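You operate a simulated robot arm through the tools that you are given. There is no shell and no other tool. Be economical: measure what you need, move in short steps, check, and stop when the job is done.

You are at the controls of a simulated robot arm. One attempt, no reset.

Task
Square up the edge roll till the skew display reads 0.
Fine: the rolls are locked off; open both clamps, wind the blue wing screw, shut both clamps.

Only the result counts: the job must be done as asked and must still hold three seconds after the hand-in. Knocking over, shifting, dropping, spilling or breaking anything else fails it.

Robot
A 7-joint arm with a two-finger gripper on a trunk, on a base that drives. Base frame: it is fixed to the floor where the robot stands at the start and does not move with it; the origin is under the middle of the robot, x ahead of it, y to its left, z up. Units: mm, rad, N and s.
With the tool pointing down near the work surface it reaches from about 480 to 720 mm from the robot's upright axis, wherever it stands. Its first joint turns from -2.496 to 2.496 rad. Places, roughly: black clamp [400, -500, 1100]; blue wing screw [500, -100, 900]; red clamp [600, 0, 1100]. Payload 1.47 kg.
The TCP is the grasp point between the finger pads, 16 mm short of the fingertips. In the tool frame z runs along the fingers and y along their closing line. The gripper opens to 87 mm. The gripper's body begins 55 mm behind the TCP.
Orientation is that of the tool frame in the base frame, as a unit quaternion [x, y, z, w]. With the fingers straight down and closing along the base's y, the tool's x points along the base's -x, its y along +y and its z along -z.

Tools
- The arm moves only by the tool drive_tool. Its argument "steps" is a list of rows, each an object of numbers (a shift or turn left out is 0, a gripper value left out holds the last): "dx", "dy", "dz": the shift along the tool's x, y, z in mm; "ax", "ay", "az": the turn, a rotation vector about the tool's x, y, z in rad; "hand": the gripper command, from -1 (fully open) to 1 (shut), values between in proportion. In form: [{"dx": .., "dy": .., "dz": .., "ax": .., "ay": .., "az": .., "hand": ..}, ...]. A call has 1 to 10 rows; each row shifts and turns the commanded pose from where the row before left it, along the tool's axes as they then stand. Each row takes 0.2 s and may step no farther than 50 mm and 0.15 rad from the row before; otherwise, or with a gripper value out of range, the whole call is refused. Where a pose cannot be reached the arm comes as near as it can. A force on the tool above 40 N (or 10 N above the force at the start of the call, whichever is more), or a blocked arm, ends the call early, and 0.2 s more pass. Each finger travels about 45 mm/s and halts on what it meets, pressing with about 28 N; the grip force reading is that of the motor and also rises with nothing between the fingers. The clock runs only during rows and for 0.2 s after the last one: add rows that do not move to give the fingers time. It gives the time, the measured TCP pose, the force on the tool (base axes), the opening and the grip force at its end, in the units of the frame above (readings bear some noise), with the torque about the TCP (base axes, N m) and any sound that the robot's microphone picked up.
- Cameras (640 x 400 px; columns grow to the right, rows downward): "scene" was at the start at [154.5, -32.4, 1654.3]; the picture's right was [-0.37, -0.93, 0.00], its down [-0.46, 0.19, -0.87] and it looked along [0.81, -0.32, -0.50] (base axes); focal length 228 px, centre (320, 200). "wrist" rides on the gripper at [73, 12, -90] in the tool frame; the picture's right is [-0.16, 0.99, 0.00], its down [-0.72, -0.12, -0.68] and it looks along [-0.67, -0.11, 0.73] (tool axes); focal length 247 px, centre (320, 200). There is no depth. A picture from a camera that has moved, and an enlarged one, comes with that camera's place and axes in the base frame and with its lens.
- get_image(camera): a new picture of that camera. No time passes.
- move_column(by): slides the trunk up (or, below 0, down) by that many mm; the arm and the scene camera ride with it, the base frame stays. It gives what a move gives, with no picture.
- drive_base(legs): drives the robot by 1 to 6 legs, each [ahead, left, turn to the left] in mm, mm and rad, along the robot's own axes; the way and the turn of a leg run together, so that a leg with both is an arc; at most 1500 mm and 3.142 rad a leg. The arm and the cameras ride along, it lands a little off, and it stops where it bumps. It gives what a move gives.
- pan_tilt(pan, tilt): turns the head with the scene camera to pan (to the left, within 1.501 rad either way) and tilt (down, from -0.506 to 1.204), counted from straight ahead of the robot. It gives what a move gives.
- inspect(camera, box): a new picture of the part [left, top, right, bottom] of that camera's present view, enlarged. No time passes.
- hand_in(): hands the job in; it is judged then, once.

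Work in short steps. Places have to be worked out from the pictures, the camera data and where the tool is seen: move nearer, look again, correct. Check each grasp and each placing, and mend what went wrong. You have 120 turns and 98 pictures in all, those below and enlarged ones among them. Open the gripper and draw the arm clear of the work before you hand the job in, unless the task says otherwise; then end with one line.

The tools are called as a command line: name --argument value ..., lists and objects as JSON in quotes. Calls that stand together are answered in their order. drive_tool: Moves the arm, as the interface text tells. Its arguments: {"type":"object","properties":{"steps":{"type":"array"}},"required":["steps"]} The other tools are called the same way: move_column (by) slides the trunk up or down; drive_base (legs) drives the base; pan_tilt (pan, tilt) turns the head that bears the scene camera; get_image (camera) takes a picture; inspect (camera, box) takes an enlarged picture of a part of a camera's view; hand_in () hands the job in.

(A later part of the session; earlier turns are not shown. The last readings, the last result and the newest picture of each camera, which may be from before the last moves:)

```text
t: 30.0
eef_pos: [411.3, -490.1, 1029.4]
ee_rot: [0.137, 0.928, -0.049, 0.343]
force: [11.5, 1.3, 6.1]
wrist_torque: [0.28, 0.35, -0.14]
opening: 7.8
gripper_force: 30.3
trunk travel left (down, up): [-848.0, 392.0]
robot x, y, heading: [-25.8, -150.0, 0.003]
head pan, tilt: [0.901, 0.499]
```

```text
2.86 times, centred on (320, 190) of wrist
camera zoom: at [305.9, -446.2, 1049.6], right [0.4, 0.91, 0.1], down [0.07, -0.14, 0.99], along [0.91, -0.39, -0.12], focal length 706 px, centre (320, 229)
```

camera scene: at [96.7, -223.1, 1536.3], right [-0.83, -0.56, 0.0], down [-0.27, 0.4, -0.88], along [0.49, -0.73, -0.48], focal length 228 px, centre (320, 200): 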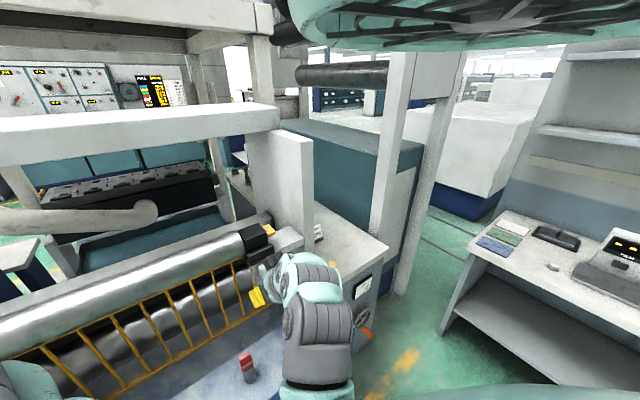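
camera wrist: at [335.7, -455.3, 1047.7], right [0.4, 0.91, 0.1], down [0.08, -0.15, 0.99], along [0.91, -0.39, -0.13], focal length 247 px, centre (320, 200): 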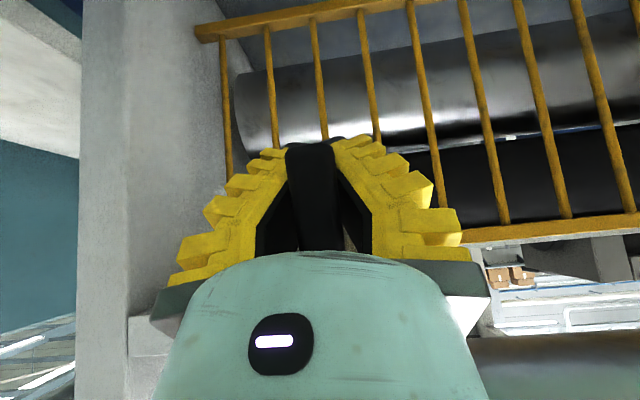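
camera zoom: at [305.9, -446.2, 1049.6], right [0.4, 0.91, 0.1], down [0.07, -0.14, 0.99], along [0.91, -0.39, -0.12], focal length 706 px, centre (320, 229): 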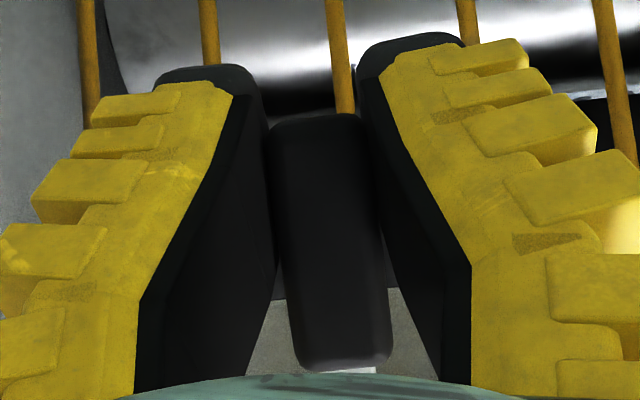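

The lever appears to follow the fingers (same apparent size). I keep pulling with some upward component.

drive_tool --steps '[{"dx": 3.2, "dz": -4}, {"dx": 3.2, "dz": -4}, {"dx": 3.2, "dz": -4}, {}]'

get_image --camera "wrist"

inspect --camera "scene" --box '[225, 200, 345, 320]'

```text
t: 31.0
eef_pos: [395.8, -485.0, 1030.8]
ee_rot: [0.138, 0.928, -0.05, 0.341]
force: [14.3, 1.8, 6.5]
wrist_torque: [0.12, 0.43, 0.02]
opening: 6.4
gripper_force: 30.1
trunk travel left (down, up): [-848.0, 392.0]
robot x, y, heading: [-25.7, -148.3, 0.001]
head pan, tilt: [0.901, 0.499]
```

```text
55 pictures are left
camera wrist: at [290.9, -441.7, 1052.1], right [0.4, 0.91, 0.1], down [0.07, -0.15, 0.99], along [0.91, -0.39, -0.13], focal length 247 px, centre (320, 200)
```

wrist: 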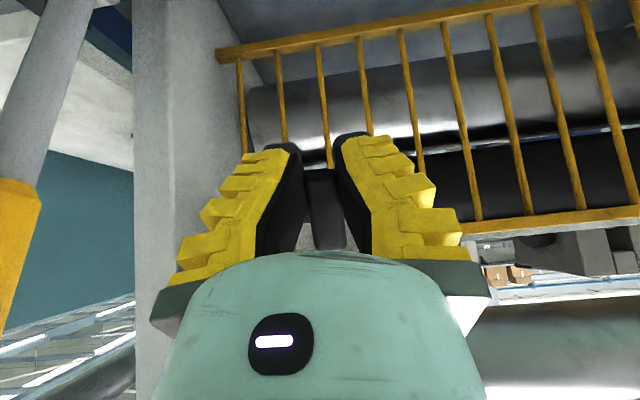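

```text
3.33 times, centred on (285, 260) of scene
camera zoom: at [97.8, -223.0, 1536.5], right [-0.83, -0.56, 0.0], down [-0.27, 0.4, -0.88], along [0.5, -0.73, -0.48], focal length 759 px, centre (437, 0)
```

zoom: 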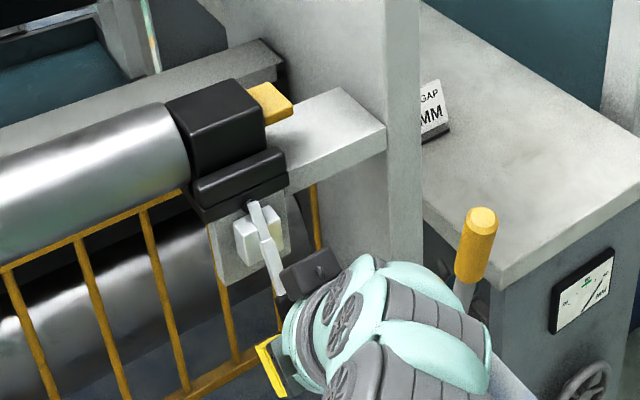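

The lever has swung outward a bit, but the fingers are near the grip's lower end. I re-grip higher and slightly deeper.

drive_tool --steps '[{"hand": 0.2}, {}, {"dx": -12.3, "dz": -5.3}, {}]'

get_image --camera "wrist"

inspect --camera "scene" --box '[225, 200, 345, 320]'

```text
t: 32.0
eef_pos: [397.8, -487.0, 1041.9]
ee_rot: [0.138, 0.929, -0.05, 0.339]
force: [1.3, -0.1, 0.0]
wrist_torque: [0.01, -0.02, -0.01]
opening: 40.6
gripper_force: 3.9
trunk travel left (down, up): [-848.0, 392.0]
robot x, y, heading: [-24.5, -148.6, 0.001]
head pan, tilt: [0.901, 0.499]
```

```text
53 pictures are left
camera wrist: at [293.6, -443.6, 1063.4], right [0.4, 0.91, 0.1], down [0.08, -0.14, 0.99], along [0.91, -0.39, -0.13], focal length 247 px, centre (320, 200)
```

wrist: 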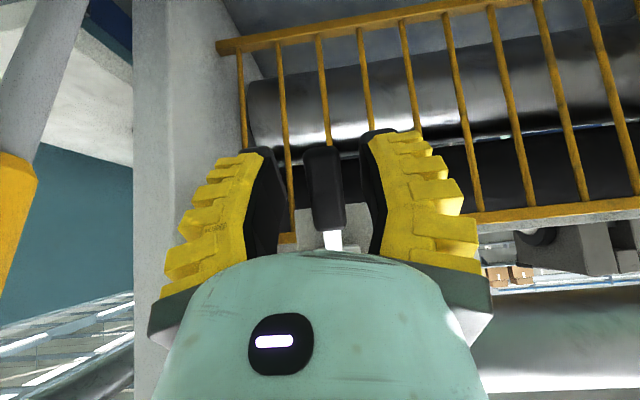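

```text
3.33 times, centred on (285, 260) of scene
camera zoom: at [96.7, -223.1, 1536.1], right [-0.83, -0.56, 0.0], down [-0.27, 0.4, -0.88], along [0.49, -0.73, -0.48], focal length 759 px, centre (437, 0)
```

zoom: 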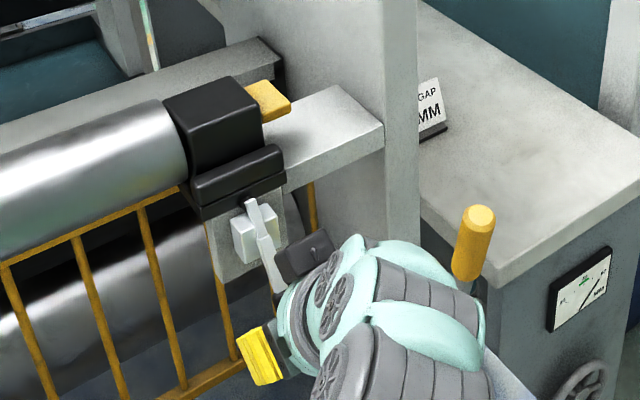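

The grip position fits an arc of about 99 mm around the lever top (443,-499,1129). I grip and swing along that arc with the tool co-rotating.

drive_tool --steps '[{"hand": 1}, {}, {}, {}]'

drive_tool --steps '[{"dx": 2.1, "dz": -6.6, "ay": 0.07}, {"dx": 2.1, "dz": -6.6, "ay": 0.07}, {"dx": 2.1, "dz": -6.6, "ay": 0.07}, {"dx": 2.1, "dz": -6.6, "ay": 0.07}, {}]'

get_image --camera "wrist"

inspect --camera "scene" --box '[225, 200, 345, 320]'

```text
t: 33.0
eef_pos: [397.6, -486.3, 1042.0]
ee_rot: [0.138, 0.929, -0.049, 0.341]
force: [-5.1, 9.5, 8.1]
wrist_torque: [-0.13, -0.75, 0.02]
opening: 10.5
gripper_force: 30.2
trunk travel left (down, up): [-848.0, 392.0]
robot x, y, heading: [-28.9, -151.3, 0.004]
head pan, tilt: [0.901, 0.499]
```

```text
t: 34.2
eef_pos: [383.2, -480.5, 1062.2]
ee_rot: [0.142, 0.967, -0.029, 0.209]
force: [17.6, 0.9, 5.5]
wrist_torque: [0.08, 0.21, 0.03]
opening: 6.7
gripper_force: 30.1
trunk travel left (down, up): [-848.0, 392.0]
robot x, y, heading: [-22.8, -149.3, 0.002]
head pan, tilt: [0.901, 0.499]
```

```text
51 pictures are left
camera wrist: at [287.0, -440.4, 1112.6], right [0.42, 0.9, 0.07], down [0.33, -0.22, 0.92], along [0.85, -0.37, -0.39], focal length 247 px, centre (320, 200)
```

wrist: 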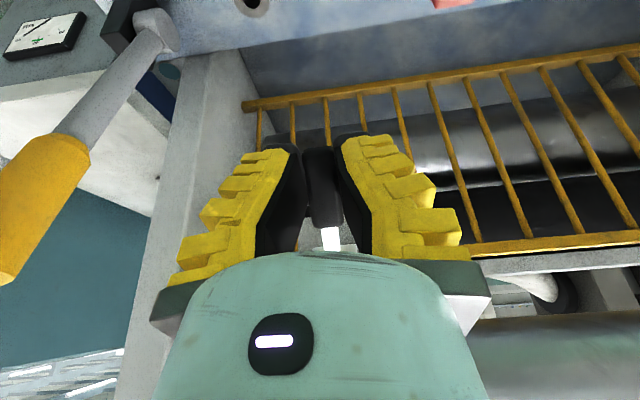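

```text
3.33 times, centred on (285, 260) of scene
camera zoom: at [98.0, -223.2, 1536.7], right [-0.83, -0.56, 0.0], down [-0.27, 0.4, -0.88], along [0.5, -0.73, -0.48], focal length 759 px, centre (437, 0)
```

zoom: 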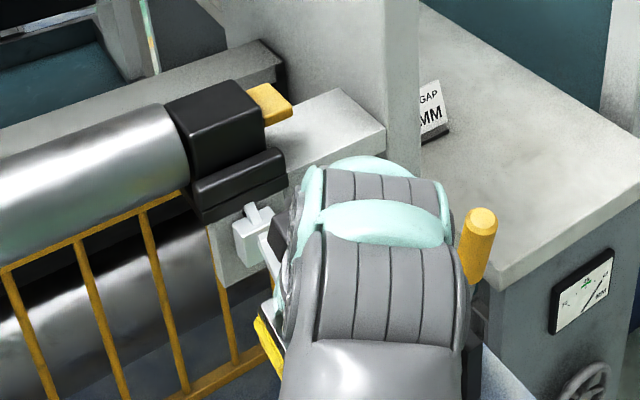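

The lever follows. I continue the arc.

drive_tool --steps '[{"dx": 2.3, "dz": -6.3, "ay": 0.07}, {"dx": 2.3, "dz": -6.3, "ay": 0.07}, {"dx": 2.3, "dz": -6.3, "ay": 0.07}, {"dx": 2.3, "dz": -6.3, "ay": 0.07}, {"dx": 2.3, "dz": -6.3, "ay": 0.07}, {}]'

get_image --camera "wrist"

```text
t: 35.6
eef_pos: [359.4, -474.5, 1085.9]
ee_rot: [0.149, 0.988, -0.004, 0.034]
force: [0.4, 0.7, 0.0]
wrist_torque: [-0.02, -0.01, -0.02]
opening: 0.2
gripper_force: 28.0
trunk travel left (down, up): [-848.0, 392.0]
robot x, y, heading: [-24.8, -146.0, 0.004]
head pan, tilt: [0.901, 0.499]
```

```text
49 pictures are left
camera wrist: at [286.9, -441.8, 1170.0], right [0.44, 0.9, 0.01], down [0.61, -0.31, 0.73], along [0.66, -0.31, -0.69], focal length 247 px, centre (320, 200)
```

wrist: 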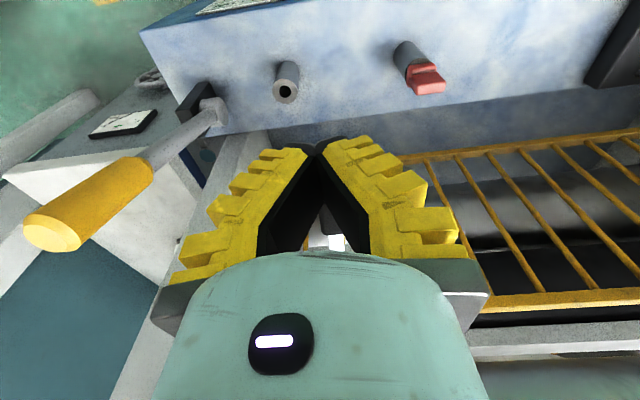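

The fingers slipped off the end. I back off to see where the lever rests.

drive_tool --steps '[{"dx": 35, "dz": -20, "hand": 0}, {"dx": 30, "dz": -10}, {}]'

get_image --camera "wrist"

inspect --camera "scene" --box '[225, 200, 345, 320]'

```text
t: 36.4
eef_pos: [294.4, -454.5, 1110.9]
ee_rot: [0.146, 0.989, -0.005, 0.034]
force: [0.2, -0.2, 0.1]
wrist_torque: [0.01, -0.01, 0.0]
opening: 49.2
gripper_force: 4.1
trunk travel left (down, up): [-848.0, 392.0]
robot x, y, heading: [-23.2, -149.1, -0.002]
head pan, tilt: [0.901, 0.499]
```

```text
48 pictures are left
camera wrist: at [223.1, -422.1, 1195.0], right [0.44, 0.9, 0.01], down [0.61, -0.31, 0.73], along [0.66, -0.31, -0.68], focal length 247 px, centre (320, 200)
```

wrist: 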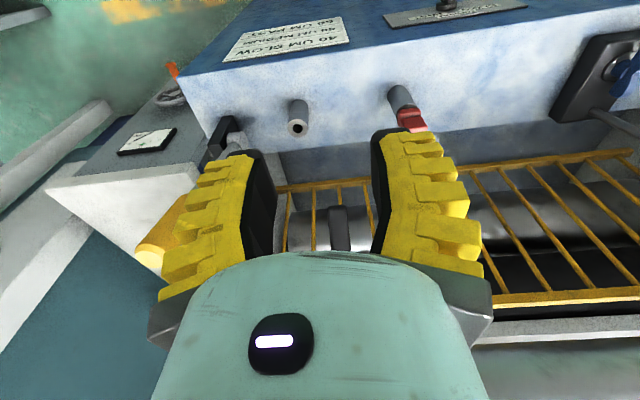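

```text
3.33 times, centred on (285, 260) of scene
camera zoom: at [96.8, -223.0, 1536.2], right [-0.83, -0.56, 0.0], down [-0.27, 0.4, -0.88], along [0.49, -0.73, -0.48], focal length 759 px, centre (437, 0)
```

zoom: 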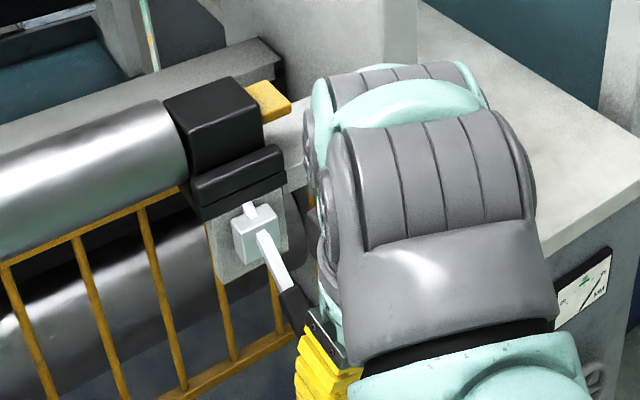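

The lever stays where it was left, swung out about 50°, and pivots at the light block ≈(447,-498,1100); grip now ≈(402,-486,1060). I tilt the tool square to the lever and come back in.

drive_tool --steps '[{"ay": -0.13}, {"ay": -0.13}, {"ay": -0.13}, {"ay": -0.13}, {"ay": -0.13}, {"dx": -27, "dy": 2}, {"dx": -26}, {"dz": 35}, {"dz": 20}, {}]'

get_image --camera "wrist"

inspect --camera "scene" --box '[225, 200, 345, 320]'

```text
t: 38.6
eef_pos: [369.9, -475.0, 1103.5]
ee_rot: [0.138, 0.926, -0.051, 0.348]
force: [-0.1, 0.3, 0.6]
wrist_torque: [0.01, 0.01, 0.0]
opening: 49.1
gripper_force: 4.0
trunk travel left (down, up): [-848.0, 392.0]
robot x, y, heading: [-26.5, -150.8, 0.002]
head pan, tilt: [0.901, 0.499]
```

```text
46 pictures are left
camera wrist: at [264.1, -432.7, 1122.9], right [0.4, 0.91, 0.1], down [0.06, -0.14, 0.99], along [0.91, -0.39, -0.11], focal length 247 px, centre (320, 200)
```

wrist: 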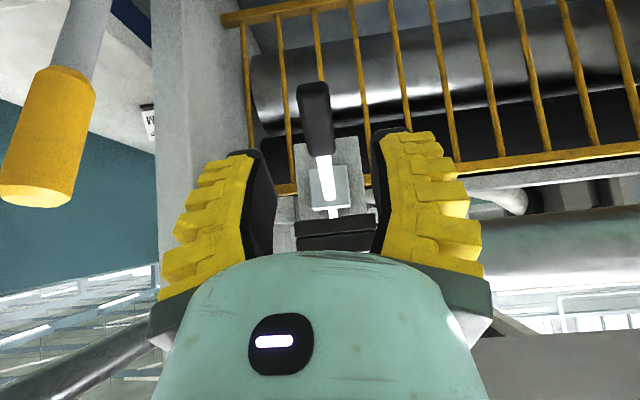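

```text
3.33 times, centred on (285, 260) of scene
camera zoom: at [96.7, -223.1, 1536.2], right [-0.83, -0.56, 0.0], down [-0.27, 0.4, -0.88], along [0.49, -0.73, -0.48], focal length 759 px, centre (437, 0)
```

zoom: 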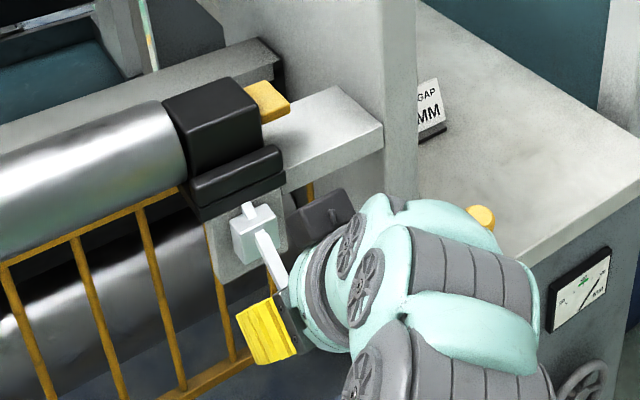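

Grip centre ≈(405,-488,1057); I advance 58 mm and pinch it.

drive_tool --steps '[{"dx": 1.4, "dy": -1}, {"dz": 29}, {"dz": 29}, {}]'

get_image --camera "wrist"

drive_tool --steps '[{"hand": 1}, {}, {}, {}]'

inspect --camera "wrist" --box '[240, 120, 400, 260]'

```text
t: 39.6
eef_pos: [404.4, -488.1, 1059.7]
ee_rot: [0.139, 0.926, -0.053, 0.348]
force: [1.1, -0.1, 0.1]
wrist_torque: [-0.01, -0.04, -0.03]
opening: 49.1
gripper_force: 3.7
trunk travel left (down, up): [-848.0, 392.0]
robot x, y, heading: [-25.1, -148.4, -0.001]
head pan, tilt: [0.901, 0.499]
```

```text
44 pictures are left
camera wrist: at [299.7, -445.3, 1078.6], right [0.4, 0.91, 0.1], down [0.06, -0.14, 0.99], along [0.91, -0.39, -0.11], focal length 247 px, centre (320, 200)
```

wrist: 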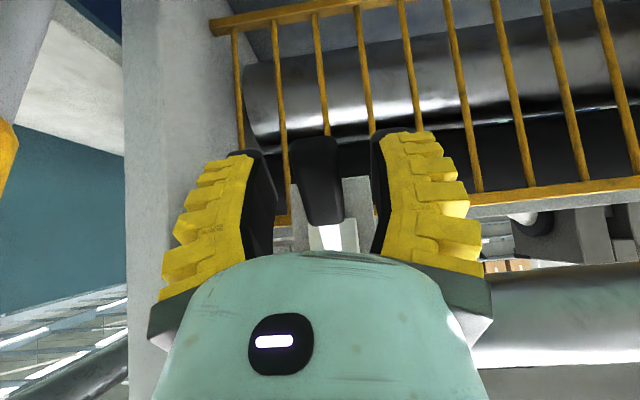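

```text
t: 40.6
eef_pos: [403.9, -485.5, 1059.7]
ee_rot: [0.138, 0.926, -0.051, 0.349]
force: [2.3, 4.7, -1.4]
wrist_torque: [-0.04, 0.05, 0.01]
opening: 0.7
gripper_force: 29.8
trunk travel left (down, up): [-848.0, 392.0]
robot x, y, heading: [-22.2, -148.3, 0.003]
head pan, tilt: [0.901, 0.499]
```

```text
2.86 times, centred on (320, 190) of wrist
camera zoom: at [299.9, -444.1, 1078.5], right [0.4, 0.91, 0.11], down [0.06, -0.14, 0.99], along [0.91, -0.39, -0.11], focal length 706 px, centre (320, 229)
```

zoom: 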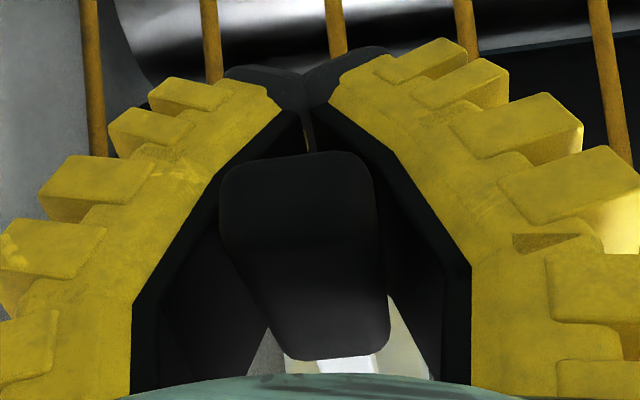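

The closed fingertips meet behind the lever, which sits inside the finger loop, so it works as a hook. I swing along the arc about the pivot with the tool co-rotating.

drive_tool --steps '[{"dz": -5.5, "ay": 0.07}, {"dz": -5.5, "ay": 0.07}, {"dz": -5.5, "ay": 0.07}, {"dz": -5, "ay": 0.07}, {"dz": -4.5, "ay": 0.07}, {"dz": -4.5, "ay": 0.07}, {}]'

get_image --camera "wrist"

inspect --camera "scene" --box '[225, 200, 345, 320]'

```text
t: 41.9
eef_pos: [389.2, -481.0, 1076.4]
ee_rot: [0.148, 0.972, -0.023, 0.181]
force: [9.1, -7.0, -23.9]
wrist_torque: [0.25, 0.38, -0.01]
opening: 6.0
gripper_force: 29.5
trunk travel left (down, up): [-848.0, 392.0]
robot x, y, heading: [-23.4, -148.8, -0.005]
head pan, tilt: [0.901, 0.499]
stopped in row 6: the force on the tool passed its limit at 44 N (the readings are from after the stop); the commanded pose is now the measured one
```

```text
42 pictures are left
camera wrist: at [296.1, -442.1, 1134.0], right [0.43, 0.9, 0.07], down [0.37, -0.25, 0.89], along [0.82, -0.36, -0.44], focal length 247 px, centre (320, 200)
```

wrist: 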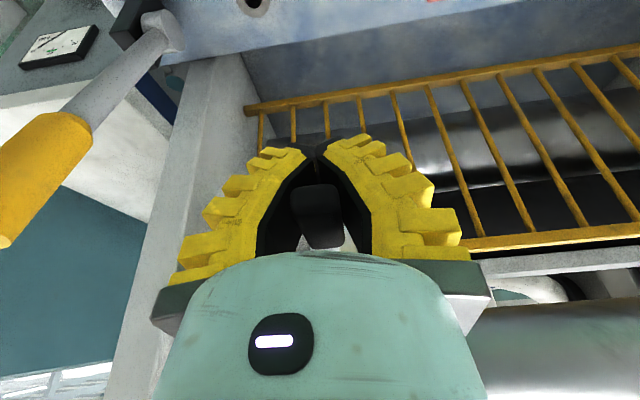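

```text
3.33 times, centred on (285, 260) of scene
camera zoom: at [96.8, -223.3, 1536.0], right [-0.83, -0.56, 0.0], down [-0.27, 0.4, -0.88], along [0.49, -0.73, -0.48], focal length 759 px, centre (437, 0)
```

zoom: 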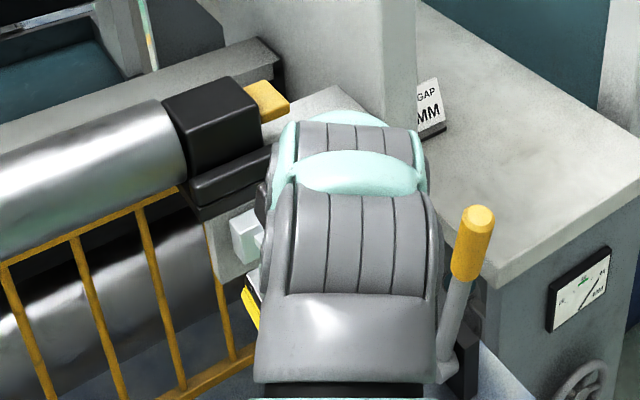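

The resistance normal fits about 66° of swing, with roughly 26 N of friction at this radius, so 5 mm rows overshoot the limit. I continue more slowly.

drive_tool --steps '[{"dz": -1, "ay": 0.06}, {"dz": -2, "ay": 0.04}, {"dz": -2, "ay": 0.04}, {"dz": -2, "ay": 0.04}, {"dz": -2, "ay": 0.04}, {"dz": -2, "ay": 0.04}]'

get_image --camera "wrist"

```text
t: 42.5
eef_pos: [386.1, -480.7, 1078.5]
ee_rot: [0.152, 0.98, -0.013, 0.129]
force: [8.1, -7.6, -28.1]
wrist_torque: [0.26, 0.27, -0.12]
opening: 6.1
gripper_force: 29.4
trunk travel left (down, up): [-848.0, 392.0]
robot x, y, heading: [-23.7, -145.3, -0.001]
head pan, tilt: [0.901, 0.499]
stopped in row 3: the force on the tool passed its limit at 42 N (the readings are from after the stop); the commanded pose is now the measured one
```

```text
40 pictures are left
camera wrist: at [299.8, -443.1, 1145.7], right [0.44, 0.9, 0.05], down [0.46, -0.28, 0.84], along [0.77, -0.35, -0.54], focal length 247 px, centre (320, 200)
```

wrist: 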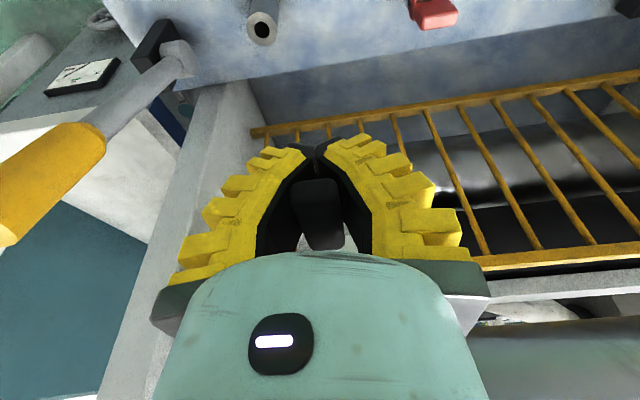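

It barely moved at 42 N; this may be the open stop. I release and back off to see the lever.

drive_tool --steps '[{"hand": 0}, {}, {"dz": -30}, {"dz": -20, "dx": 30}, {"dx": 30}, {}]'

get_image --camera "wrist"

inspect --camera "scene" --box '[225, 200, 345, 320]'

```text
t: 43.9
eef_pos: [318.8, -460.4, 1111.9]
ee_rot: [0.149, 0.98, -0.016, 0.131]
force: [-0.8, -0.4, -0.3]
wrist_torque: [-0.03, -0.02, 0.01]
opening: 48.9
gripper_force: 4.2
trunk travel left (down, up): [-848.0, 392.0]
robot x, y, heading: [-23.1, -148.4, 0.002]
head pan, tilt: [0.901, 0.499]
```

```text
39 pictures are left
camera wrist: at [233.0, -422.7, 1179.8], right [0.44, 0.9, 0.05], down [0.46, -0.27, 0.84], along [0.77, -0.35, -0.53], focal length 247 px, centre (320, 200)
```

wrist: 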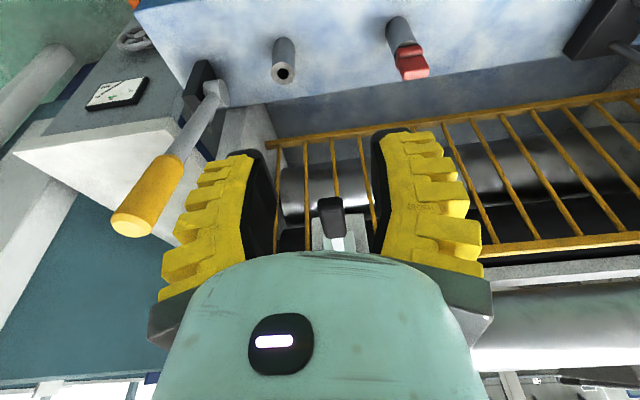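

```text
3.33 times, centred on (285, 260) of scene
camera zoom: at [96.9, -223.3, 1536.2], right [-0.83, -0.56, 0.0], down [-0.27, 0.4, -0.88], along [0.49, -0.73, -0.48], focal length 759 px, centre (437, 0)
```

zoom: 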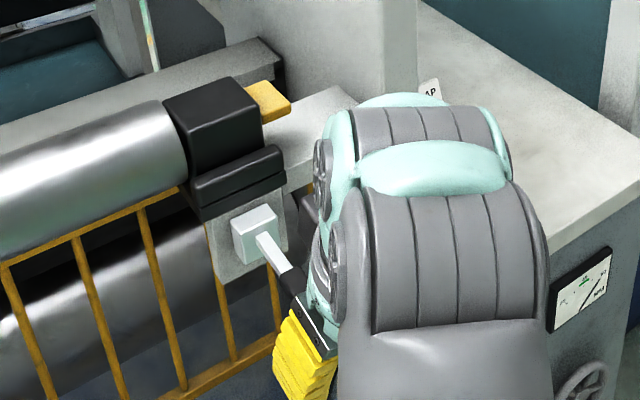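

The lever is now near horizontal (≈83° from down), probably at or near its stop. I check by pinching it from above and gently lifting.

drive_tool --steps '[{"ay": 0.08, "dz": -20}, {"ay": 0.08, "dz": -22}, {"dx": -38, "dz": 4}, {"dx": -37, "dz": 4}, {"dz": 30, "dx": 3}, {"dz": 31, "dx": 3}, {"hand": 1}, {}, {}, {}]'

get_image --camera "wrist"

```text
t: 46.1
eef_pos: [382.8, -480.4, 1092.4]
ee_rot: [0.151, 0.987, -0.004, 0.053]
force: [-1.7, 0.6, 1.4]
wrist_torque: [-0.01, -0.09, -0.12]
opening: 14.6
gripper_force: 30.1
trunk travel left (down, up): [-848.0, 392.0]
robot x, y, heading: [-23.7, -151.5, 0.002]
head pan, tilt: [0.901, 0.499]
```

```text
37 pictures are left
camera wrist: at [308.0, -446.1, 1172.9], right [0.44, 0.9, 0.02], down [0.58, -0.31, 0.75], along [0.68, -0.32, -0.66], focal length 247 px, centre (320, 200)
```

wrist: 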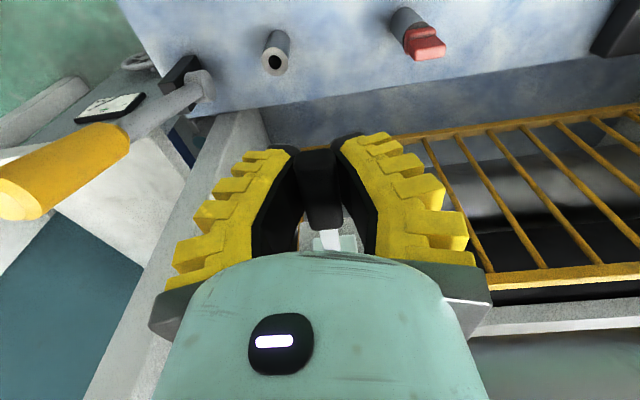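

Good clean pinch (14.6 mm, low side loads). I lift along the arc in small steps.

drive_tool --steps '[{"dz": -3, "ay": 0.045}, {"dz": -3, "ay": 0.045}, {"dz": -3, "ay": 0.045}, {"dz": -3, "ay": 0.045}, {"dz": -3, "ay": 0.045}, {}]'

```text
t: 47.5
eef_pos: [381.9, -480.0, 1104.7]
ee_rot: [0.15, 0.987, 0.014, -0.059]
force: [-1.6, 2.8, -12.9]
wrist_torque: [-0.21, -0.45, -0.2]
opening: 6.0
gripper_force: 29.9
trunk travel left (down, up): [-848.0, 392.0]
robot x, y, heading: [-24.1, -148.8, -0.0]
head pan, tilt: [0.901, 0.499]
```

inspect --camera "wrist" --box '[240, 120, 400, 260]'

drive_tool --steps '[{"dz": -3, "ay": 0.03}, {"dz": -3, "ay": 0.03}, {"dz": -3, "ay": 0.03}, {}]'

inspect --camera "wrist" --box '[240, 120, 400, 260]'

```text
2.86 times, centred on (320, 190) of wrist
camera zoom: at [326.7, -452.3, 1201.5], right [0.44, 0.9, -0.01], down [0.73, -0.35, 0.59], along [0.52, -0.27, -0.81], focal length 706 px, centre (320, 229)
```

zoom: 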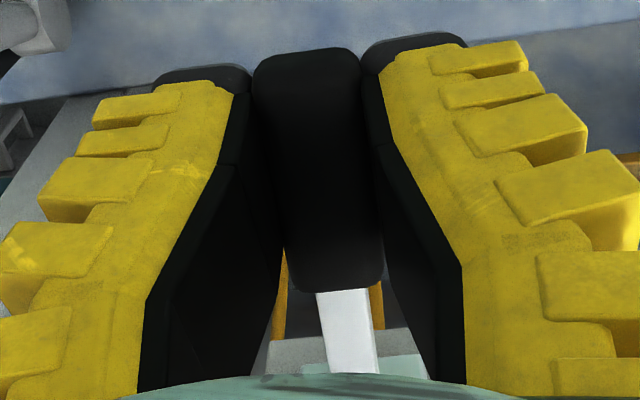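

```text
t: 48.5
eef_pos: [387.5, -481.9, 1102.6]
ee_rot: [0.147, 0.983, 0.025, -0.104]
force: [-9.6, 35.9, 0.4]
wrist_torque: [0.09, -0.01, -0.24]
opening: 8.8
gripper_force: 30.3
out of reach, approached as far as the arm can: row 1, 2
trunk travel left (down, up): [-848.0, 392.0]
robot x, y, heading: [-28.3, -152.1, -0.003]
head pan, tilt: [0.901, 0.499]
```

```text
2.86 times, centred on (320, 190) of wrist
camera zoom: at [340.7, -458.7, 1204.3], right [0.44, 0.9, -0.01], down [0.78, -0.37, 0.51], along [0.45, -0.23, -0.86], focal length 706 px, centre (320, 229)
```

zoom: 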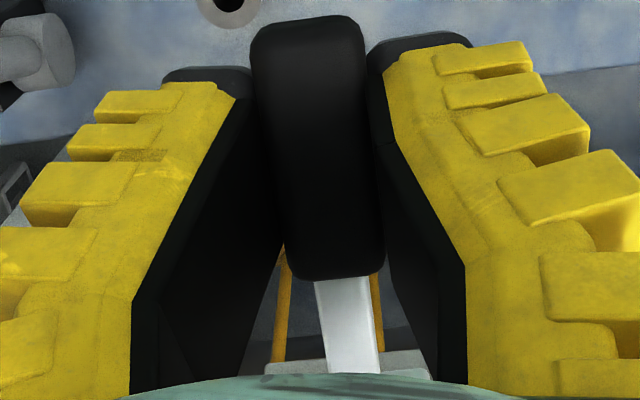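

The arm reached its own limit here with a side load. I release, lift away, and look.

drive_tool --steps '[{"hand": 0}, {}, {"dx": 10, "dz": -25}, {"dx": 30, "dz": -20}, {"dx": 40}, {}]'

get_image --camera "wrist"

inspect --camera "scene" --box '[225, 200, 345, 320]'

```text
t: 49.9
eef_pos: [353.3, -513.1, 1116.5]
ee_rot: [0.149, 0.983, 0.021, -0.103]
force: [-1.1, 0.1, -0.8]
wrist_torque: [0.01, -0.01, -0.05]
opening: 49.0
gripper_force: 4.3
out of reach, approached as far as the arm can: row 3, 4, 5
trunk travel left (down, up): [-848.0, 392.0]
robot x, y, heading: [-26.0, -150.4, 0.001]
head pan, tilt: [0.901, 0.499]
```

```text
34 pictures are left
camera wrist: at [306.0, -488.8, 1218.3], right [0.44, 0.9, -0.02], down [0.78, -0.37, 0.51], along [0.45, -0.25, -0.86], focal length 247 px, centre (320, 200)
```

wrist: 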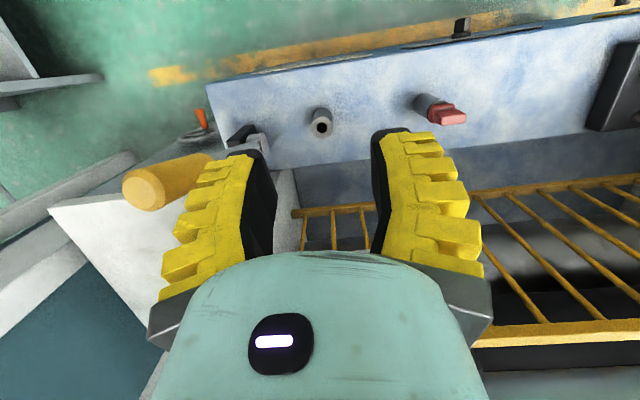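

```text
3.33 times, centred on (285, 260) of scene
camera zoom: at [96.9, -223.3, 1536.2], right [-0.83, -0.56, 0.0], down [-0.27, 0.4, -0.88], along [0.49, -0.73, -0.48], focal length 759 px, centre (437, 0)
```

zoom: 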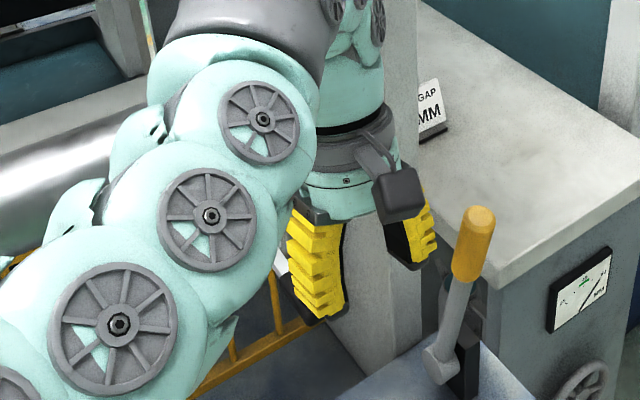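

The arm got near its inner limit and drifted right toward the yellow-handled lever. Raising the trunk takes the hand straight up and restores reach.

move_column --by 100

drive_tool --steps '[{"dy": 30}, {"dy": 40}, {"ay": -0.1}, {"ay": -0.1}, {"dy": 40}, {"dy": 40}, {}]'

get_image --camera "wrist"

get_image --camera "scene"

```text
t: 51.3
eef_pos: [352.0, -513.1, 1215.8]
ee_rot: [0.149, 0.983, 0.02, -0.103]
force: [0.4, 0.3, -0.2]
wrist_torque: [-0.01, 0.0, -0.03]
opening: 49.3
gripper_force: 4.4
trunk travel left (down, up): [-948.0, 292.0]
robot x, y, heading: [-25.0, -151.4, -0.002]
head pan, tilt: [0.901, 0.499]
```

```text
t: 52.9
eef_pos: [407.3, -392.3, 1188.1]
ee_rot: [0.152, 0.988, 0.005, -0.004]
force: [0.1, -1.2, -0.5]
wrist_torque: [-0.01, 0.02, 0.04]
opening: 49.2
gripper_force: 4.2
out of reach, approached as far as the arm can: row 1, 2
trunk travel left (down, up): [-948.0, 292.0]
robot x, y, heading: [-21.7, -152.9, 0.001]
head pan, tilt: [0.901, 0.499]
```

```text
32 pictures are left
camera wrist: at [341.9, -361.4, 1277.6], right [0.45, 0.89, 0.01], down [0.66, -0.34, 0.67], along [0.6, -0.3, -0.74], focal length 247 px, centre (320, 200)
```

wrist: 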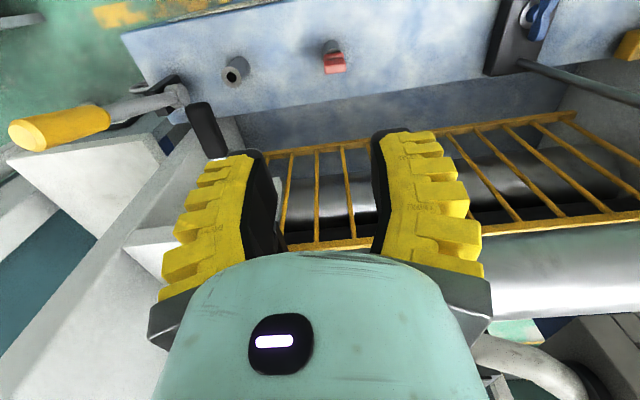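

```text
31 pictures are left
camera scene: at [96.8, -223.4, 1636.2], right [-0.83, -0.56, 0.0], down [-0.27, 0.4, -0.88], along [0.49, -0.73, -0.48], focal length 228 px, centre (320, 200)
```

scene: 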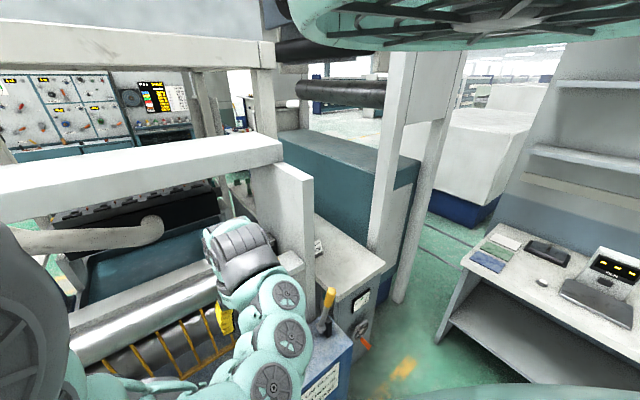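

The black lever now sticks straight out toward me (swung 60–70°), apparently at its stop. Next the red clamp: I shift the base left and move the arm across at safe height.

drive_base --legs '[[15, 130, 0]]'

drive_tool --steps '[{"dy": 45}, {"dy": 45}, {"dy": 45}, {"dy": 45}, {"dy": 45}, {"dy": 40, "dz": 10}, {"ay": -0.14, "dz": 15}, {"ay": -0.14, "dz": 15}, {"ay": -0.14}, {}]'

get_image --camera "wrist"

```text
t: 54.1
eef_pos: [422.2, -260.9, 1188.3]
ee_rot: [0.15, 0.989, 0.005, -0.005]
force: [-1.1, -1.0, -0.5]
wrist_torque: [0.01, 0.0, 0.0]
opening: 48.8
gripper_force: 4.1
trunk travel left (down, up): [-948.0, 292.0]
robot x, y, heading: [-11.9, -17.9, 0.002]
head pan, tilt: [0.901, 0.499]
```

```text
t: 56.4
eef_pos: [505.7, -7.4, 1146.2]
ee_rot: [0.149, 0.968, -0.028, 0.201]
force: [0.6, -1.2, -1.3]
wrist_torque: [-0.02, -0.02, -0.02]
opening: 48.8
gripper_force: 4.6
out of reach, approached as far as the arm can: row 9
trunk travel left (down, up): [-948.0, 292.0]
robot x, y, heading: [-10.0, -17.8, -0.002]
head pan, tilt: [0.901, 0.499]
```

```text
30 pictures are left
camera wrist: at [412.3, 32.1, 1198.9], right [0.43, 0.9, 0.07], down [0.34, -0.24, 0.91], along [0.84, -0.37, -0.41], focal length 247 px, centre (320, 200)
```

wrist: 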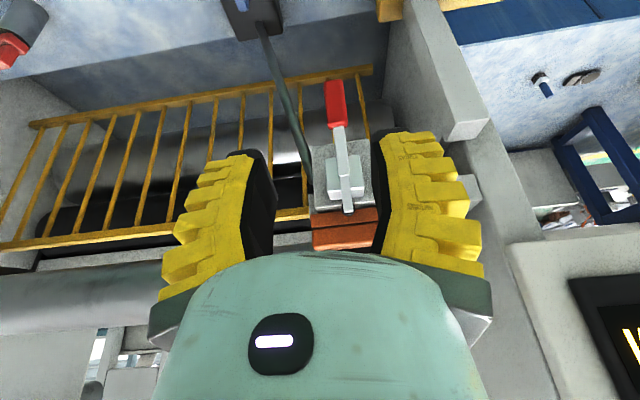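

The red clamp is clearly visible: grip ≈(572,-14,1027), pivot ≈(592,-17,1100), with the rod well to its right side. I lower the trunk 100 mm for reach, restore the tilt and move to a pre-approach point.

move_column --by -100

drive_tool --steps '[{"ay": -0.148}, {"ay": -0.148}, {"dx": -26, "dy": 6}, {"dx": -25, "dy": 6, "dz": 2}, {}]'

get_image --camera "wrist"

```text
t: 57.7
eef_pos: [506.5, -7.7, 1046.3]
ee_rot: [0.149, 0.968, -0.026, 0.201]
force: [0.7, -0.1, 0.4]
wrist_torque: [0.01, 0.0, -0.01]
opening: 49.3
gripper_force: 3.7
trunk travel left (down, up): [-848.0, 392.0]
robot x, y, heading: [-11.6, -22.0, -0.001]
head pan, tilt: [0.901, 0.499]
```

```text
t: 58.9
eef_pos: [553.1, -9.5, 1072.4]
ee_rot: [0.144, 0.928, -0.049, 0.341]
force: [-0.3, -0.1, 0.0]
wrist_torque: [0.0, -0.01, 0.02]
opening: 49.3
gripper_force: 3.9
out of reach, approached as far as the arm can: row 1
trunk travel left (down, up): [-848.0, 392.0]
robot x, y, heading: [-11.3, -18.3, -0.001]
head pan, tilt: [0.901, 0.499]
```

```text
29 pictures are left
camera wrist: at [447.0, 35.2, 1093.2], right [0.41, 0.91, 0.11], down [0.07, -0.15, 0.99], along [0.91, -0.4, -0.12], focal length 247 px, centre (320, 200)
```

wrist: 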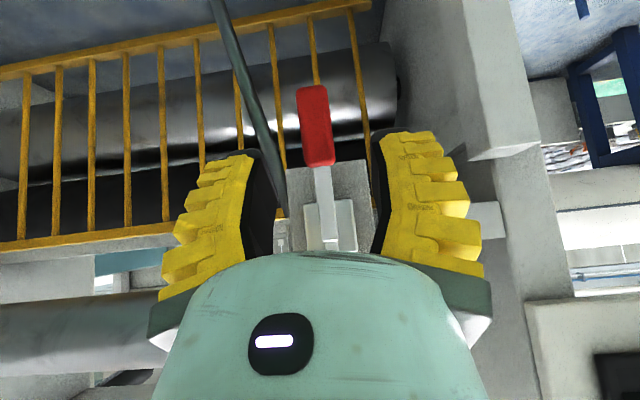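

I narrow the opening to stay clear of the rod and advance so the tips pass behind the lever.

drive_tool --steps '[{"hand": 0.35}, {"dx": -1.6, "dy": -1}, {"dz": 20}, {"dz": 20}, {"dz": 19}, {}]'

get_image --camera "wrist"

```text
t: 60.3
eef_pos: [589.7, -19.7, 1029.1]
ee_rot: [0.142, 0.928, -0.047, 0.342]
force: [-1.7, -0.9, 4.5]
wrist_torque: [0.1, -0.14, -0.04]
opening: 34.4
gripper_force: 4.9
trunk travel left (down, up): [-848.0, 392.0]
robot x, y, heading: [-12.1, -21.7, -0.003]
head pan, tilt: [0.901, 0.499]
```

```text
28 pictures are left
camera wrist: at [485.2, 23.7, 1050.0], right [0.41, 0.91, 0.11], down [0.07, -0.15, 0.99], along [0.91, -0.4, -0.12], focal length 247 px, centre (320, 200)
```

wrist: 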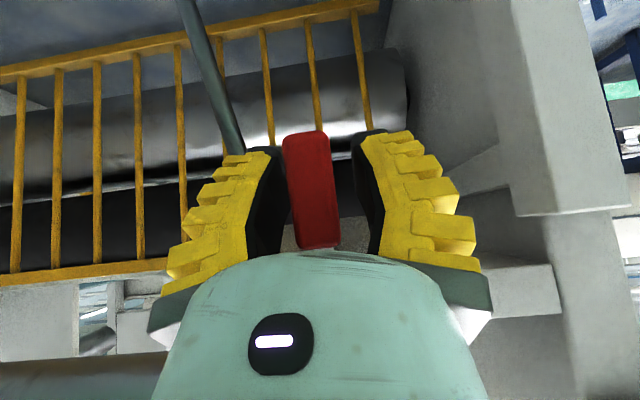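

Slight contact only (4.5 N). I close the fingers.

drive_tool --steps '[{"hand": 1}, {}, {}, {}]'

inspect --camera "wrist" --box '[240, 120, 400, 260]'

```text
t: 61.3
eef_pos: [589.2, -20.9, 1029.0]
ee_rot: [0.143, 0.928, -0.049, 0.341]
force: [0.4, -2.7, -2.8]
wrist_torque: [0.02, 0.01, 0.04]
opening: 6.1
gripper_force: 29.4
trunk travel left (down, up): [-848.0, 392.0]
robot x, y, heading: [-11.2, -20.8, -0.001]
head pan, tilt: [0.901, 0.499]
```

```text
2.86 times, centred on (320, 190) of wrist
camera zoom: at [484.3, 23.0, 1049.2], right [0.41, 0.91, 0.11], down [0.07, -0.15, 0.99], along [0.91, -0.4, -0.13], focal length 706 px, centre (320, 229)
```

zoom: 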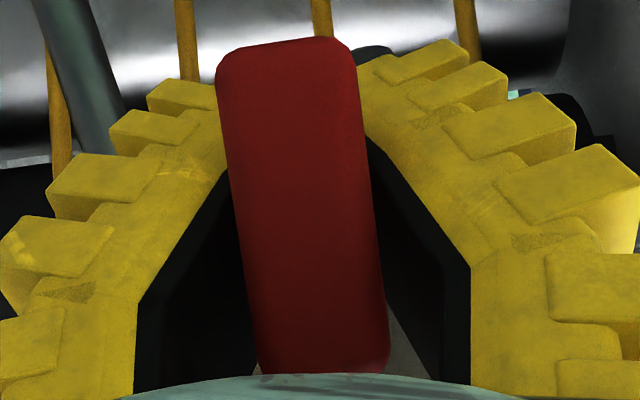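

Fingers are hooked behind the red grip. I swing along the arc, first segment.

drive_tool --steps '[{"dx": 2.8, "dz": -2.6, "ay": 0.017}, {"dx": 2.8, "dz": -2.6, "ay": 0.017}, {"dx": 2.8, "dz": -2.6, "ay": 0.017}, {"dx": 2.5, "dz": -2.85, "ay": 0.017}, {"dx": 2.5, "dz": -2.85, "ay": 0.017}, {"dx": 2.5, "dz": -2.85, "ay": 0.017}, {"dx": 2.2, "dz": -3.1, "ay": 0.017}, {"dx": 2.2, "dz": -3.1, "ay": 0.017}, {"dx": 2.2, "dz": -3.1, "ay": 0.017}]'

drive_tool --steps '[{"dx": 1.9, "dz": -3.3, "ay": 0.018}, {"dx": 1.9, "dz": -3.3, "ay": 0.018}, {"dx": 1.9, "dz": -3.3, "ay": 0.018}, {"dx": 1.55, "dz": -3.45, "ay": 0.018}, {"dx": 1.55, "dz": -3.45, "ay": 0.018}, {"dx": 1.55, "dz": -3.45, "ay": 0.018}]'

get_image --camera "wrist"

```text
t: 63.3
eef_pos: [558.2, -11.6, 1036.2]
ee_rot: [0.147, 0.951, -0.036, 0.27]
force: [2.3, 0.2, -1.0]
wrist_torque: [-0.04, 0.06, 0.01]
opening: 6.0
gripper_force: 28.9
trunk travel left (down, up): [-848.0, 392.0]
robot x, y, heading: [-5.4, -17.0, -0.001]
head pan, tilt: [0.901, 0.499]
```

```text
t: 64.7
eef_pos: [540.3, -5.0, 1049.1]
ee_rot: [0.148, 0.964, -0.028, 0.219]
force: [3.4, 3.2, -0.7]
wrist_torque: [0.01, 0.08, -0.09]
opening: 6.0
gripper_force: 28.3
trunk travel left (down, up): [-848.0, 392.0]
robot x, y, heading: [-7.1, -21.4, -0.006]
head pan, tilt: [0.901, 0.499]
```

```text
26 pictures are left
camera wrist: at [443.8, 35.7, 1098.8], right [0.43, 0.9, 0.08], down [0.31, -0.23, 0.92], along [0.85, -0.37, -0.37], focal length 247 px, centre (320, 200)
```

wrist: 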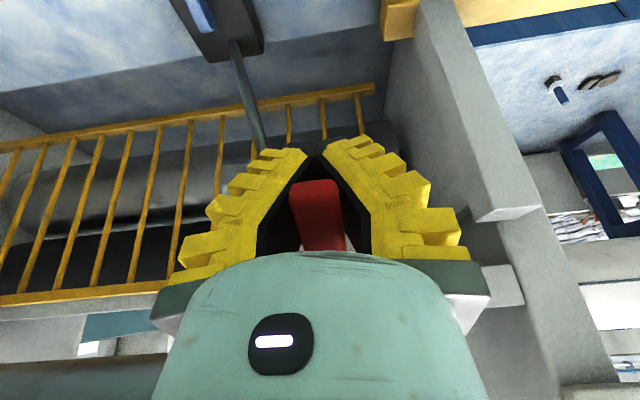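

Works well with low force. I continue the swing.

drive_tool --steps '[{"dx": 1.2, "dz": -3.6, "ay": 0.018}, {"dx": 1.2, "dz": -3.6, "ay": 0.018}, {"dx": 1.2, "dz": -3.6, "ay": 0.018}, {"dx": 0.8, "dz": -3.7, "ay": 0.018}, {"dx": 0.8, "dz": -3.7, "ay": 0.018}, {"dx": 0.8, "dz": -3.7, "ay": 0.018}, {"dx": 0.5, "dz": -3.7, "ay": 0.018}]'

drive_tool --steps '[{"dx": 0.4, "dz": -3, "ay": 0.018}, {"dx": 0.4, "dz": -3, "ay": 0.018}, {"dx": 0.2, "dz": -3, "ay": 0.018}, {"dx": 0, "dz": -3, "ay": 0.018}]'

get_image --camera "wrist"

```text
t: 66.3
eef_pos: [524.0, 0.6, 1071.0]
ee_rot: [0.149, 0.976, -0.02, 0.158]
force: [4.1, 2.3, -3.1]
wrist_torque: [-0.08, 0.06, 0.01]
opening: 0.0
gripper_force: 28.8
trunk travel left (down, up): [-848.0, 392.0]
robot x, y, heading: [-9.5, -16.9, -0.0]
head pan, tilt: [0.901, 0.499]
```

```text
t: 67.2
eef_pos: [518.0, 2.2, 1078.6]
ee_rot: [0.147, 0.982, -0.016, 0.12]
force: [11.9, -0.3, -26.9]
wrist_torque: [0.05, 0.46, 0.04]
opening: 6.0
gripper_force: 29.7
trunk travel left (down, up): [-848.0, 392.0]
robot x, y, heading: [-13.3, -19.8, 0.003]
head pan, tilt: [0.901, 0.499]
stopped in row 4: the force on the tool passed its limit at 43 N (the readings are from after the stop); the commanded pose is now the measured one
```

```text
25 pictures are left
camera wrist: at [433.1, 38.5, 1146.5], right [0.43, 0.9, 0.04], down [0.48, -0.27, 0.83], along [0.76, -0.34, -0.55], focal length 247 px, centre (320, 200)
```

wrist: 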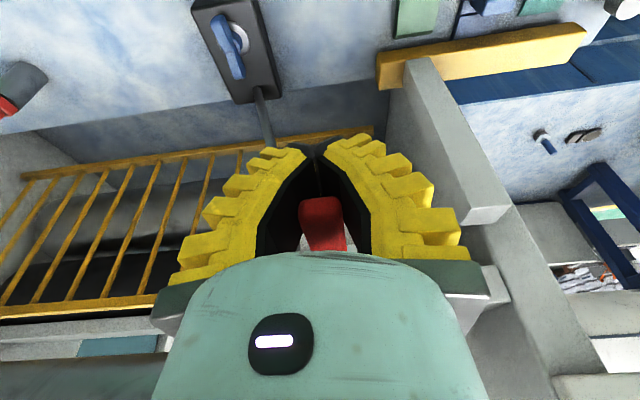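

Force jumped from 4 N to 43 N at the same angle as the black one, so that's the open stop; both clamps are open. I triangulate the wing at ≈(519,-97,830). I release, retreat and move over the wing.

drive_tool --steps '[{"hand": 0}, {}, {"dz": -35}, {"dy": -40, "dx": 15}, {"ay": 0.12}, {"ay": 0.12, "dy": -25}, {"dy": -30, "dx": -20}, {"dx": -20}, {}]'

get_image --camera "wrist"

```text
t: 69.2
eef_pos: [542.8, -67.2, 1104.6]
ee_rot: [0.149, 0.989, 0.002, 0.004]
force: [0.4, 0.3, 0.4]
wrist_torque: [-0.02, 0.01, 0.01]
opening: 49.2
gripper_force: 4.4
out of reach, approached as far as the arm can: row 3, 4
trunk travel left (down, up): [-848.0, 392.0]
robot x, y, heading: [-12.4, -17.4, 0.001]
head pan, tilt: [0.901, 0.499]
```

```text
24 pictures are left
camera wrist: at [476.2, -35.5, 1194.2], right [0.44, 0.9, 0.01], down [0.65, -0.33, 0.68], along [0.62, -0.3, -0.73], focal length 247 px, centre (320, 200)
```

wrist: 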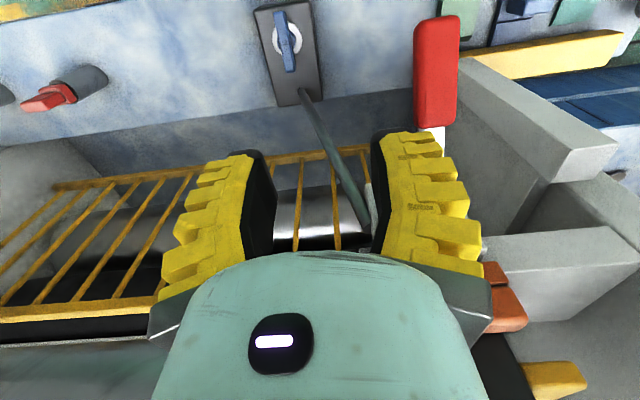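

Wing refined to ≈(520,-98,840). I centre over it and lower the trunk 150 mm.

drive_tool --steps '[{"dx": 13, "dy": -36}, {}]'

move_column --by -150

get_image --camera "wrist"

```text
t: 69.8
eef_pos: [518.4, -97.3, 1106.5]
ee_rot: [0.15, 0.989, 0.003, 0.004]
force: [0.2, 0.4, -0.1]
wrist_torque: [-0.01, 0.02, 0.0]
opening: 49.2
gripper_force: 3.8
trunk travel left (down, up): [-848.0, 392.0]
robot x, y, heading: [-5.4, -16.0, 0.003]
head pan, tilt: [0.901, 0.499]
```

```text
t: 71.6
eef_pos: [519.1, -96.7, 955.5]
ee_rot: [0.148, 0.989, 0.004, 0.005]
force: [-0.3, -0.1, 0.3]
wrist_torque: [0.01, -0.01, 0.02]
opening: 49.2
gripper_force: 3.9
trunk travel left (down, up): [-698.0, 542.0]
robot x, y, heading: [-10.8, -16.8, -0.002]
head pan, tilt: [0.901, 0.499]
```

```text
23 pictures are left
camera wrist: at [453.1, -65.9, 1043.9], right [0.44, 0.9, 0.01], down [0.65, -0.33, 0.69], along [0.62, -0.3, -0.73], focal length 247 px, centre (320, 200)
```

wrist: 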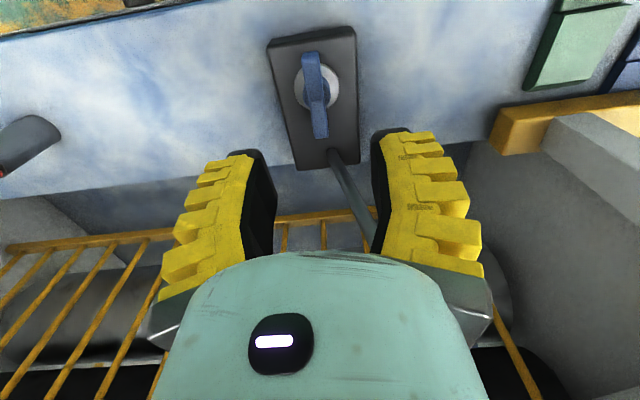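

The blade lies along the tool's x axis within about 3°, centre ≈(521,-101). I descend to z≈855.

drive_tool --steps '[{"dx": -3, "dy": -3}, {"dz": 40}, {"dz": 40}, {"dz": 20}, {}]'

get_image --camera "wrist"

```text
t: 72.8
eef_pos: [522.5, -99.9, 855.0]
ee_rot: [0.148, 0.989, 0.003, 0.006]
force: [0.4, -0.2, 0.7]
wrist_torque: [-0.01, 0.0, -0.03]
opening: 49.2
gripper_force: 4.2
trunk travel left (down, up): [-698.0, 542.0]
robot x, y, heading: [-9.8, -22.1, 0.0]
head pan, tilt: [0.901, 0.499]
```

```text
22 pictures are left
camera wrist: at [455.8, -69.1, 943.4], right [0.44, 0.9, 0.01], down [0.65, -0.33, 0.69], along [0.62, -0.3, -0.73], focal length 247 px, centre (320, 200)
```

wrist: 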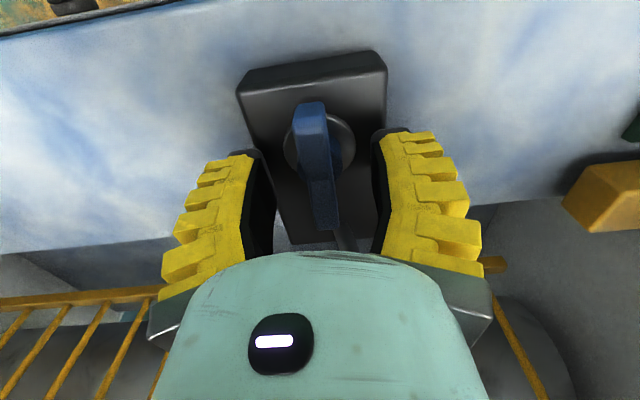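

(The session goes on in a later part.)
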